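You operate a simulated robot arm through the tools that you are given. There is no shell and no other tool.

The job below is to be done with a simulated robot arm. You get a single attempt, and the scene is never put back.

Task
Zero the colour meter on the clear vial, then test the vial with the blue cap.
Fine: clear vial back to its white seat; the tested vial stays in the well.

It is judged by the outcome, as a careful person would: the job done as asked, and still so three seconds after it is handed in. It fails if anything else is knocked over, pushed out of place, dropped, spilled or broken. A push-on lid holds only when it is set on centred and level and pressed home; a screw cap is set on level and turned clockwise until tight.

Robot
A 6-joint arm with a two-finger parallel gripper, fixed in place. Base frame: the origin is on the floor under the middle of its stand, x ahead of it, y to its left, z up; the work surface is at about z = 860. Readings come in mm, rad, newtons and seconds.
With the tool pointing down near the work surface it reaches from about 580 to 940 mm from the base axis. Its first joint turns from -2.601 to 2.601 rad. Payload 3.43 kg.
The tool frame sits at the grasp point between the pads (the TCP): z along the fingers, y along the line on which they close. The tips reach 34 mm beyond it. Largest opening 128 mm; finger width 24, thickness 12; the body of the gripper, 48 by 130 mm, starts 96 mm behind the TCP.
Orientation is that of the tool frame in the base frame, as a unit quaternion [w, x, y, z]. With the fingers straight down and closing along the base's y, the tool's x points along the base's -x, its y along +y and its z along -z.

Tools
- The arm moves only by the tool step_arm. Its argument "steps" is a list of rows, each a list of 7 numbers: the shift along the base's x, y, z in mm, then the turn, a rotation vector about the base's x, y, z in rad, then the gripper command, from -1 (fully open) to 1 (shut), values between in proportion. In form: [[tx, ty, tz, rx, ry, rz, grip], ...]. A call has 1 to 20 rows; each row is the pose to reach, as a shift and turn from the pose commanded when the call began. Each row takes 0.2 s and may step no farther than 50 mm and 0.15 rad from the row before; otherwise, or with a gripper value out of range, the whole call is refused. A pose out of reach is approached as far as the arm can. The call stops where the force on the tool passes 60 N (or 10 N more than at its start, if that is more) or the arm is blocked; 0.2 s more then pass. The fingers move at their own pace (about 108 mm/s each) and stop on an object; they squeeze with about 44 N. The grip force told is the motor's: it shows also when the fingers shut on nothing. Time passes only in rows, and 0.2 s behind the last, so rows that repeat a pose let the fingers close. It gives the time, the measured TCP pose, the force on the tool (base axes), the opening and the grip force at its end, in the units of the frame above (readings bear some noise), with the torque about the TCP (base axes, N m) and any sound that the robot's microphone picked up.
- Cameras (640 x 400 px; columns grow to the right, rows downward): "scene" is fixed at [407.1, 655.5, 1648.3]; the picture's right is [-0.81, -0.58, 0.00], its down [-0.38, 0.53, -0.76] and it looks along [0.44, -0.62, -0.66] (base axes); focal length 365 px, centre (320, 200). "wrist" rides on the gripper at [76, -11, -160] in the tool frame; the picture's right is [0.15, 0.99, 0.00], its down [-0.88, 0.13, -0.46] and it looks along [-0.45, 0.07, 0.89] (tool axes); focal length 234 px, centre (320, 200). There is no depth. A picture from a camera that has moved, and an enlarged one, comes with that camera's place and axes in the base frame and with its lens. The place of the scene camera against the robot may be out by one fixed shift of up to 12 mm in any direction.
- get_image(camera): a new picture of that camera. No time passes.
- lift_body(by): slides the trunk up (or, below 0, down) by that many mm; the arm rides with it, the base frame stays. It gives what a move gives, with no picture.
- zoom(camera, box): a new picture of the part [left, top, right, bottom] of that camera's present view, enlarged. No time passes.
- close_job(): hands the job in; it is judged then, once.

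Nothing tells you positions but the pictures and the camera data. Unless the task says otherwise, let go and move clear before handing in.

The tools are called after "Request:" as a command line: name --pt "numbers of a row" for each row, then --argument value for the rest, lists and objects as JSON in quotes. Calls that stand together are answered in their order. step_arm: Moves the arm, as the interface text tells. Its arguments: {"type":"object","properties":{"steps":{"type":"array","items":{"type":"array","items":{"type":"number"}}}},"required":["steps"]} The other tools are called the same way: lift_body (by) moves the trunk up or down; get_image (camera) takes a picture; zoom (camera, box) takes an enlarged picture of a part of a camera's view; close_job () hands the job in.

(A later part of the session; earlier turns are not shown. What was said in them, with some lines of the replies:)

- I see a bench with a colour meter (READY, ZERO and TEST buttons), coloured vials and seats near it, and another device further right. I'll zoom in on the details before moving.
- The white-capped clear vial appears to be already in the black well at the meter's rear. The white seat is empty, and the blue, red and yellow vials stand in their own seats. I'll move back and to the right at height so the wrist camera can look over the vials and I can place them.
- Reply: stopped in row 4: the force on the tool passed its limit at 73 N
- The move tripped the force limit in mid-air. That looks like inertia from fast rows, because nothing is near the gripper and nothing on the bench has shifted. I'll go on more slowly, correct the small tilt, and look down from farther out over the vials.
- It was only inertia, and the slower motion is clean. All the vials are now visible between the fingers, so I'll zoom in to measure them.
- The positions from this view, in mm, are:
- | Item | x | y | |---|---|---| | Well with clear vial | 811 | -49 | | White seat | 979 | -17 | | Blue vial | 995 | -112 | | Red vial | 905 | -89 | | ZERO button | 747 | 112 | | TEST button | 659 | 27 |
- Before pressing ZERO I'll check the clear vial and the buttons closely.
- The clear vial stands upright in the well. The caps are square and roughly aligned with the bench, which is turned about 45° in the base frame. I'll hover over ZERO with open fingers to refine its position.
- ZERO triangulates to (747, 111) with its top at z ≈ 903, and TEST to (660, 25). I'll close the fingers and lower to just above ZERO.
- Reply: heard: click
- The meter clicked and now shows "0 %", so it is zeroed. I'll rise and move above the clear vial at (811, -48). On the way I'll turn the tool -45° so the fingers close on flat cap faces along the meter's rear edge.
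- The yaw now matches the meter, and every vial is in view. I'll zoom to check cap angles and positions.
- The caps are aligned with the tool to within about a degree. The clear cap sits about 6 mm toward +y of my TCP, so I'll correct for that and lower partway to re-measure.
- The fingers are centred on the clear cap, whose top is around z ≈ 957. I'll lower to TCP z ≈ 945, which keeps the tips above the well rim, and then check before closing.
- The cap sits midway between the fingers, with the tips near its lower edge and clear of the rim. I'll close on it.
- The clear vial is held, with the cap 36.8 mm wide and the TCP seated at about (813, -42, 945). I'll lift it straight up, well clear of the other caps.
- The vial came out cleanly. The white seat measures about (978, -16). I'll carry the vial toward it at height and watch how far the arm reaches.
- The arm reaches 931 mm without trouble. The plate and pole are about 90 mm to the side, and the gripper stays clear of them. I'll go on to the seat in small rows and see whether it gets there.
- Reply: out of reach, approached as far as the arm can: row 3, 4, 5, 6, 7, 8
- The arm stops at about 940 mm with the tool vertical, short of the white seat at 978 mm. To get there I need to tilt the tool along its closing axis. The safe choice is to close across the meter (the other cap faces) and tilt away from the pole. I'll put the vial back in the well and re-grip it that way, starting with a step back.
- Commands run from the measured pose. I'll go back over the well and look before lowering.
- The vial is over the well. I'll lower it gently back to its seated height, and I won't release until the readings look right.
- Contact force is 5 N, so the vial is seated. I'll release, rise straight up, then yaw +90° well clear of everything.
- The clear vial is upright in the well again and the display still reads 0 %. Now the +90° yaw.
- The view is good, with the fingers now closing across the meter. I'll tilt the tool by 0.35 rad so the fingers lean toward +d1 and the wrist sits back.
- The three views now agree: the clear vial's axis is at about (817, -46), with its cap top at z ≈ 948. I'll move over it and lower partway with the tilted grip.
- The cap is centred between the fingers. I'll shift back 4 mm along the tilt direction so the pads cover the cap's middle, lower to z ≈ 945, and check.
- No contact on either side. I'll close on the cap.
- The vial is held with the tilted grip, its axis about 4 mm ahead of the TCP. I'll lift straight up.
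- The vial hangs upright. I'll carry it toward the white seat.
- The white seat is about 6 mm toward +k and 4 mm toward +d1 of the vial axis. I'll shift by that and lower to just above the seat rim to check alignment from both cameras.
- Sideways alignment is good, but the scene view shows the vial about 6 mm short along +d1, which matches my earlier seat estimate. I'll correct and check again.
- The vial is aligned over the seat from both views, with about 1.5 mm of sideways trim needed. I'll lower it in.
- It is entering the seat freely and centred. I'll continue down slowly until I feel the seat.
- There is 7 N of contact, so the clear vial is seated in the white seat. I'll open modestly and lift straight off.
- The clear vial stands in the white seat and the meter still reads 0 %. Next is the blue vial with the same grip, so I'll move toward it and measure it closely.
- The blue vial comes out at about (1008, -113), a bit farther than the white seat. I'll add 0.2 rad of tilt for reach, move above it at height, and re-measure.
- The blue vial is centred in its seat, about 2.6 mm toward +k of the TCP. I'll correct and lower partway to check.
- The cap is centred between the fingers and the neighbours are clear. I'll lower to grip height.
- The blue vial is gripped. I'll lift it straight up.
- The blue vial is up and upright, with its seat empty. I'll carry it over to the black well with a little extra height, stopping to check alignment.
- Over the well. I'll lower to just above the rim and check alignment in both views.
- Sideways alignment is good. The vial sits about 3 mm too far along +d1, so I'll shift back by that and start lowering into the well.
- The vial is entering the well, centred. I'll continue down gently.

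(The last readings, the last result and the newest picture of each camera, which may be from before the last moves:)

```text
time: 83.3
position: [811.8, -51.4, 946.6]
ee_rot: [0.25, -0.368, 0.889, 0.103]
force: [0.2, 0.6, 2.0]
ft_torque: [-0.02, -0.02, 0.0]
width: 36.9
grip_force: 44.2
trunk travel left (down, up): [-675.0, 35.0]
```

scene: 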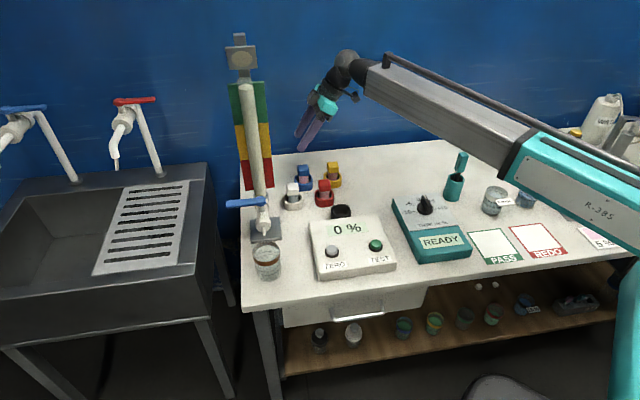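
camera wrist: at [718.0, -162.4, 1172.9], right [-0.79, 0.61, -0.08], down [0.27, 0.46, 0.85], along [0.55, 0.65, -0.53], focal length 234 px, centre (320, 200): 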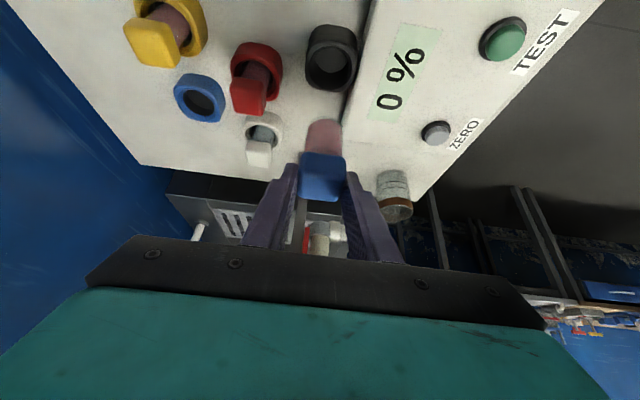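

Request:
step_arm --pt "0 0 -0.5 0 0 0 1" --pt "0 0 -0.5 0 0 0 1"

```text
time: 83.9
position: [810.5, -50.9, 946.3]
ee_rot: [0.25, -0.368, 0.89, 0.103]
force: [0.9, 0.5, 2.5]
ft_torque: [0.03, -0.06, -0.03]
width: 36.8
grip_force: 44.1
trunk travel left (down, up): [-675.0, 35.0]
```

Request:
step_arm --pt "0 0 -0.6 0 0 0 1" --pt "0 0 -0.6 0 0 0 1"

Request:
zoom --camera "wrist" --box '[260, 70, 380, 190]'

```text
time: 84.5
position: [811.7, -51.1, 945.6]
ee_rot: [0.252, -0.367, 0.889, 0.102]
force: [2.7, -1.0, 9.2]
ft_torque: [0.0, -0.19, -0.03]
width: 37.1
grip_force: 43.9
trunk travel left (down, up): [-675.0, 35.0]
```

```text
3.33 times, centred on (320, 130) of wrist
camera zoom: at [715.3, -164.3, 1042.6], right [-0.79, 0.61, -0.08], down [0.27, 0.46, 0.85], along [0.56, 0.65, -0.52], focal length 781 px, centre (320, 433)
```

zoom: 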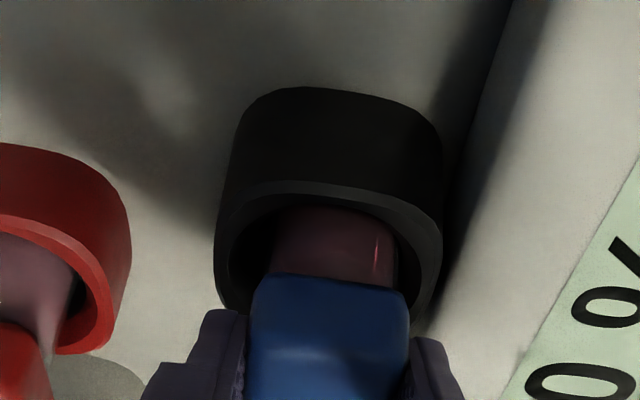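

It is firmly seated, with 9 N of contact. I'll release and lift straight off.

Request:
step_arm --pt "0 0 0.8 0 0 0 0.3" --pt "0 0 0.8 0 0 0 0.0" --pt "0 0 0.8 0 0 0 0.0" --pt "0 0 5 0 0 0 0.0" --pt "0 0 15 0 0 0 0.0" --pt "0 0 28 0 0 0 0.0" --pt "0 0 42 0 0 0 0.0" --pt "0 0 56 0 0 0 0.0" --pt "0 0 70 0 0 0 0.0" --pt "0 0 84 0 0 0 0.0" --pt "0 0 98 0 0 0 0.0" --pt "0 0 112 0 0 0 0.0" --pt "0 0 124 0 0 0 0.0" --pt "0 0 130 0 0 0 0.0" --pt "0 0 130 0 0 0 0.0"

Request:
zoom --camera "scene" --box '[270, 130, 400, 250]'

Request:
get_image --camera "wrist"

```text
time: 87.7
position: [811.2, -51.5, 1075.6]
ee_rot: [0.249, -0.367, 0.89, 0.102]
force: [-0.2, -0.3, -0.7]
ft_torque: [-0.02, 0.03, -0.05]
width: 63.9
grip_force: 0.1
trunk travel left (down, up): [-675.0, 35.0]
```

```text
3.33 times, centred on (335, 190) of scene
camera zoom: at [407.1, 655.5, 1648.3], right [-0.81, -0.58, 0.0], down [-0.38, 0.53, -0.76], along [0.44, -0.62, -0.66], focal length 1217 px, centre (270, 233)
```

zoom: 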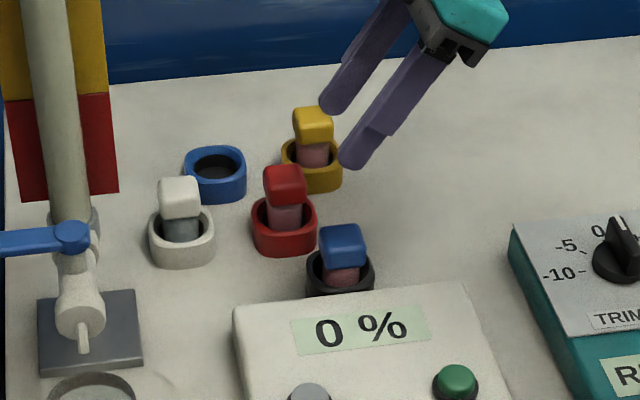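

```text
taken
camera wrist: at [715.9, -164.4, 1171.9], right [-0.79, 0.61, -0.08], down [0.27, 0.46, 0.85], along [0.55, 0.65, -0.53], focal length 234 px, centre (320, 200)
```

wrist: 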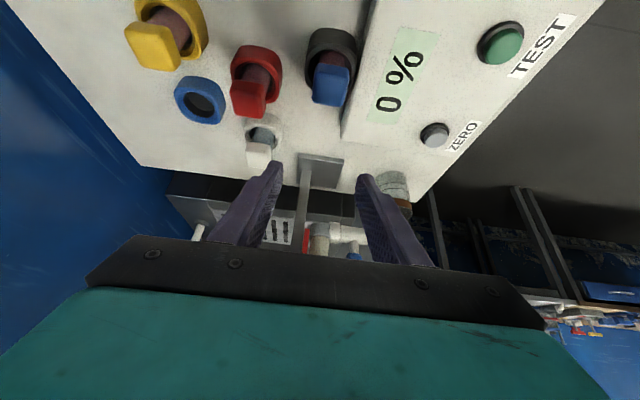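

The blue vial stands upright in the well and the clear vial is in its white seat. Now I'll straighten the tool, close the fingers, and move above TEST at about (660, 25).

Request:
step_arm --pt "-3 1.5 0 -0.01 0.01 0 0.0" --pt "-11 5.5 0 -0.04 0.04 0 0.0" --pt "-23 11.5 0 -0.075 0.075 0 0.0" --pt "-35 17.7 0 -0.11 0.11 0 0.0" --pt "-47 23.8 0 -0.145 0.145 0 0.0" --pt "-59 29.9 0 -0.18 0.18 0 0.0" --pt "-71 36 0 -0.215 0.215 0 0.0" --pt "-83 42 0 -0.25 0.25 0 0.0" --pt "-95 48.1 0 -0.285 0.285 0 0.0" --pt "-107 54.2 0 -0.32 0.32 0 0.0" --pt "-119 60.3 0 -0.355 0.355 0 0.0" --pt "-131 66.4 0 -0.38 0.38 0 0.0" --pt "-142 72 0 -0.3889 0.3889 0 0.0" --pt "-149 75.5 0 -0.3889 0.3889 0 0.0" --pt "-151 76.5 0 -0.3889 0.3889 0 0.0" --pt "-151 76.5 0 -0.3889 0.3889 0 0.0"

Request:
get_image --camera "wrist"

```text
time: 91.1
position: [661.5, 24.9, 1074.7]
ee_rot: [-0.001, -0.383, 0.924, -0.001]
force: [-0.6, -1.0, 0.3]
ft_torque: [0.01, 0.01, 0.0]
width: 64.1
grip_force: 0.1
trunk travel left (down, up): [-675.0, 35.0]
```

```text
taken
camera wrist: at [616.0, -36.5, 1234.5], right [-0.8, 0.6, 0.0], down [0.53, 0.72, 0.45], along [0.27, 0.36, -0.89], focal length 234 px, centre (320, 200)
```

wrist: 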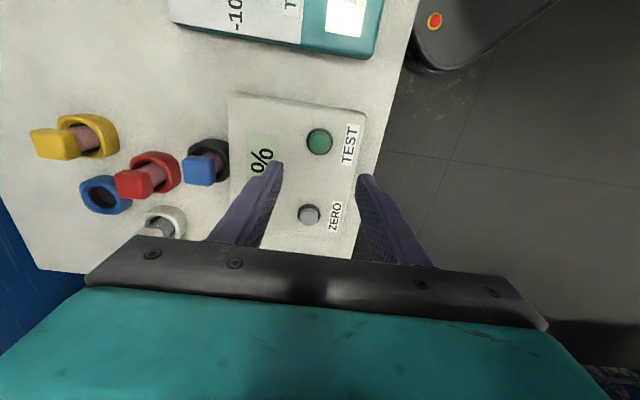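

Request:
zoom --camera "wrist" --box '[290, 115, 350, 165]'

```text
8.00 times, centred on (320, 140) of wrist
camera zoom: at [616.0, -36.5, 1234.5], right [-0.8, 0.6, 0.0], down [0.53, 0.72, 0.45], along [0.27, 0.36, -0.89], focal length 1873 px, centre (320, 680)
```

zoom: 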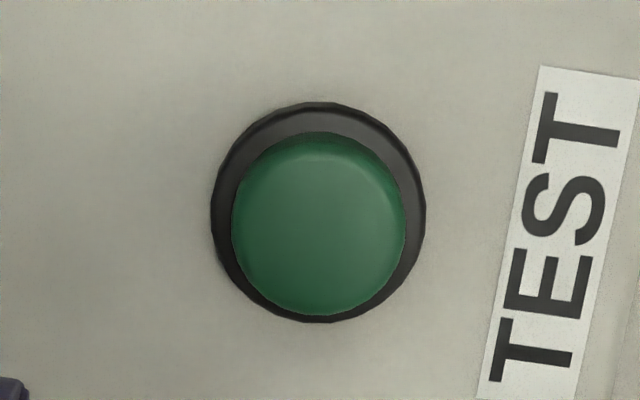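

I'm centred over TEST to within 2 mm. I'll close the fingers and lower to just above it.

Request:
step_arm --pt "1 1 0 0 0 0 0.5" --pt "1 1 0 0 0 0 1" --pt "1 1 0 0 0 0 1" --pt "1 1 -5 0 0 0 1" --pt "1 1 -17 0 0 0 1" --pt "1 1 -31 0 0 0 1" --pt "1 1 -45 0 0 0 1" --pt "1 1 -59 0 0 0 1" --pt "1 1 -73 0 0 0 1" --pt "1 1 -87 0 0 0 1" --pt "1 1 -100 0 0 0 1" --pt "1 1 -111 0 0 0 1" --pt "1 1 -118 0 0 0 1" --pt "1 1 -120 0 0 0 1" --pt "1 1 -120 0 0 0 1"

Request:
zoom --camera "scene" --box '[300, 190, 420, 290]'

```text
time: 94.3
position: [662.9, 25.9, 954.5]
ee_rot: [-0.001, -0.382, 0.924, -0.001]
force: [0.1, 0.6, -0.1]
ft_torque: [0.01, 0.01, 0.04]
width: 0.1
grip_force: 32.9
trunk travel left (down, up): [-675.0, 35.0]
```

```text
4.00 times, centred on (360, 240) of scene
camera zoom: at [407.1, 655.5, 1648.3], right [-0.81, -0.58, 0.0], down [-0.38, 0.53, -0.76], along [0.44, -0.62, -0.66], focal length 1460 px, centre (160, 40)
```

zoom: 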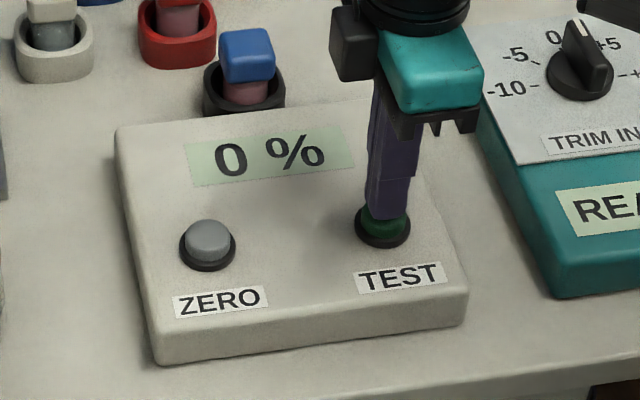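

The fingers are directly over the green button. I'll press down in small steps.

Request:
step_arm --pt "0 0 -2 0 0 0 1" --pt "0 0 -4 0 0 0 1" --pt "0 0 -6 0 0 0 1" --pt "0 0 -8 0 0 0 1" --pt "0 0 -9.5 0 0 0 1" --pt "0 0 -9.5 0 0 0 1"

Request:
zoom --camera "scene" --box '[300, 190, 420, 290]'

```text
time: 95.7
position: [660.5, 25.2, 945.7]
ee_rot: [0.0, -0.384, 0.924, -0.001]
force: [0.0, -0.8, 3.8]
ft_torque: [0.03, 0.0, -0.01]
width: 0.1
grip_force: 33.5
trunk travel left (down, up): [-675.0, 35.0]
heard: click
```

```text
4.00 times, centred on (360, 240) of scene
camera zoom: at [407.1, 655.5, 1648.3], right [-0.81, -0.58, 0.0], down [-0.38, 0.53, -0.76], along [0.44, -0.62, -0.66], focal length 1460 px, centre (160, 40)
```

zoom: 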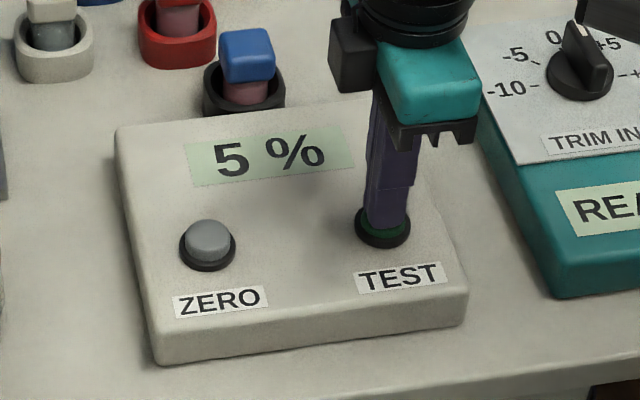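

The meter clicked and shows a test reading of "5 %" for the blue vial. I'll lift off the button and move clear.

Request:
step_arm --pt "0 0 4 0 0 0 1" --pt "0 0 14 0 0 0 1" --pt "0 0 28 0 0 0 1" --pt "0 0 44 0 0 0 1" --pt "0 0 60 0 0 0 1" --pt "0 0 76 0 0 0 1" --pt "0 0 92 0 0 0 1" --pt "0 0 108 0 0 0 1" --pt "0 0 124 0 0 0 1" --pt "0 0 140 0 0 0 1" --pt "0 0 152 0 0 0 1" --pt "0 0 158 0 0 0 1" --pt "0 0 158 0 0 0 1"

Request:
get_image --camera "scene"

Request:
zoom --camera "scene" --box '[260, 150, 410, 280]'

```text
time: 98.5
position: [661.9, 26.2, 1103.3]
ee_rot: [-0.001, -0.383, 0.924, -0.002]
force: [0.2, 0.5, -0.1]
ft_torque: [0.0, -0.03, 0.0]
width: 0.0
grip_force: 33.2
trunk travel left (down, up): [-675.0, 35.0]
```

```text
taken
```

scene: 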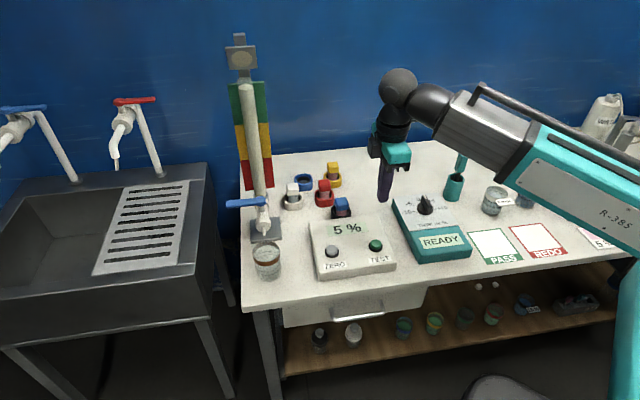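

```text
3.08 times, centred on (335, 215) of scene
camera zoom: at [407.1, 655.5, 1648.3], right [-0.81, -0.58, 0.0], down [-0.38, 0.53, -0.76], along [0.44, -0.62, -0.66], focal length 1123 px, centre (274, 154)
```

zoom: 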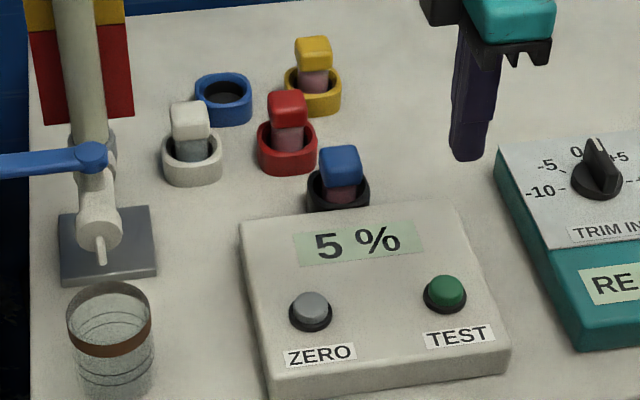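

The meter reads 5 % for the blue vial, which stays in the well. The clear vial is upright in its white seat, the red and yellow vials are untouched, and the gripper is empty and clear. I'm handing in.

Request:
close_job

```text
The job is handed in.
```

The colour meter was zeroed on the clear vial (it showed 0 %), and the blue-capped vial then tested at **5 %**.

The clear vial is back in its white seat and the blue vial is still in the well. The red and yellow vials, the glass and the other instrument look undisturbed in the last picture, and the gripper was empty and clear when I handed in.

- **Early stop:** an early fast move tripped the force limit in mid-air. I put it down to inertia, since nothing was near the gripper, and slower moves after that were clean.
- **Extra handling:** the white seat was out of reach with the gripper pointing straight down. After zeroing, I set the clear vial back in the well once to re-grip it at a tilt; the display still read 0 %.
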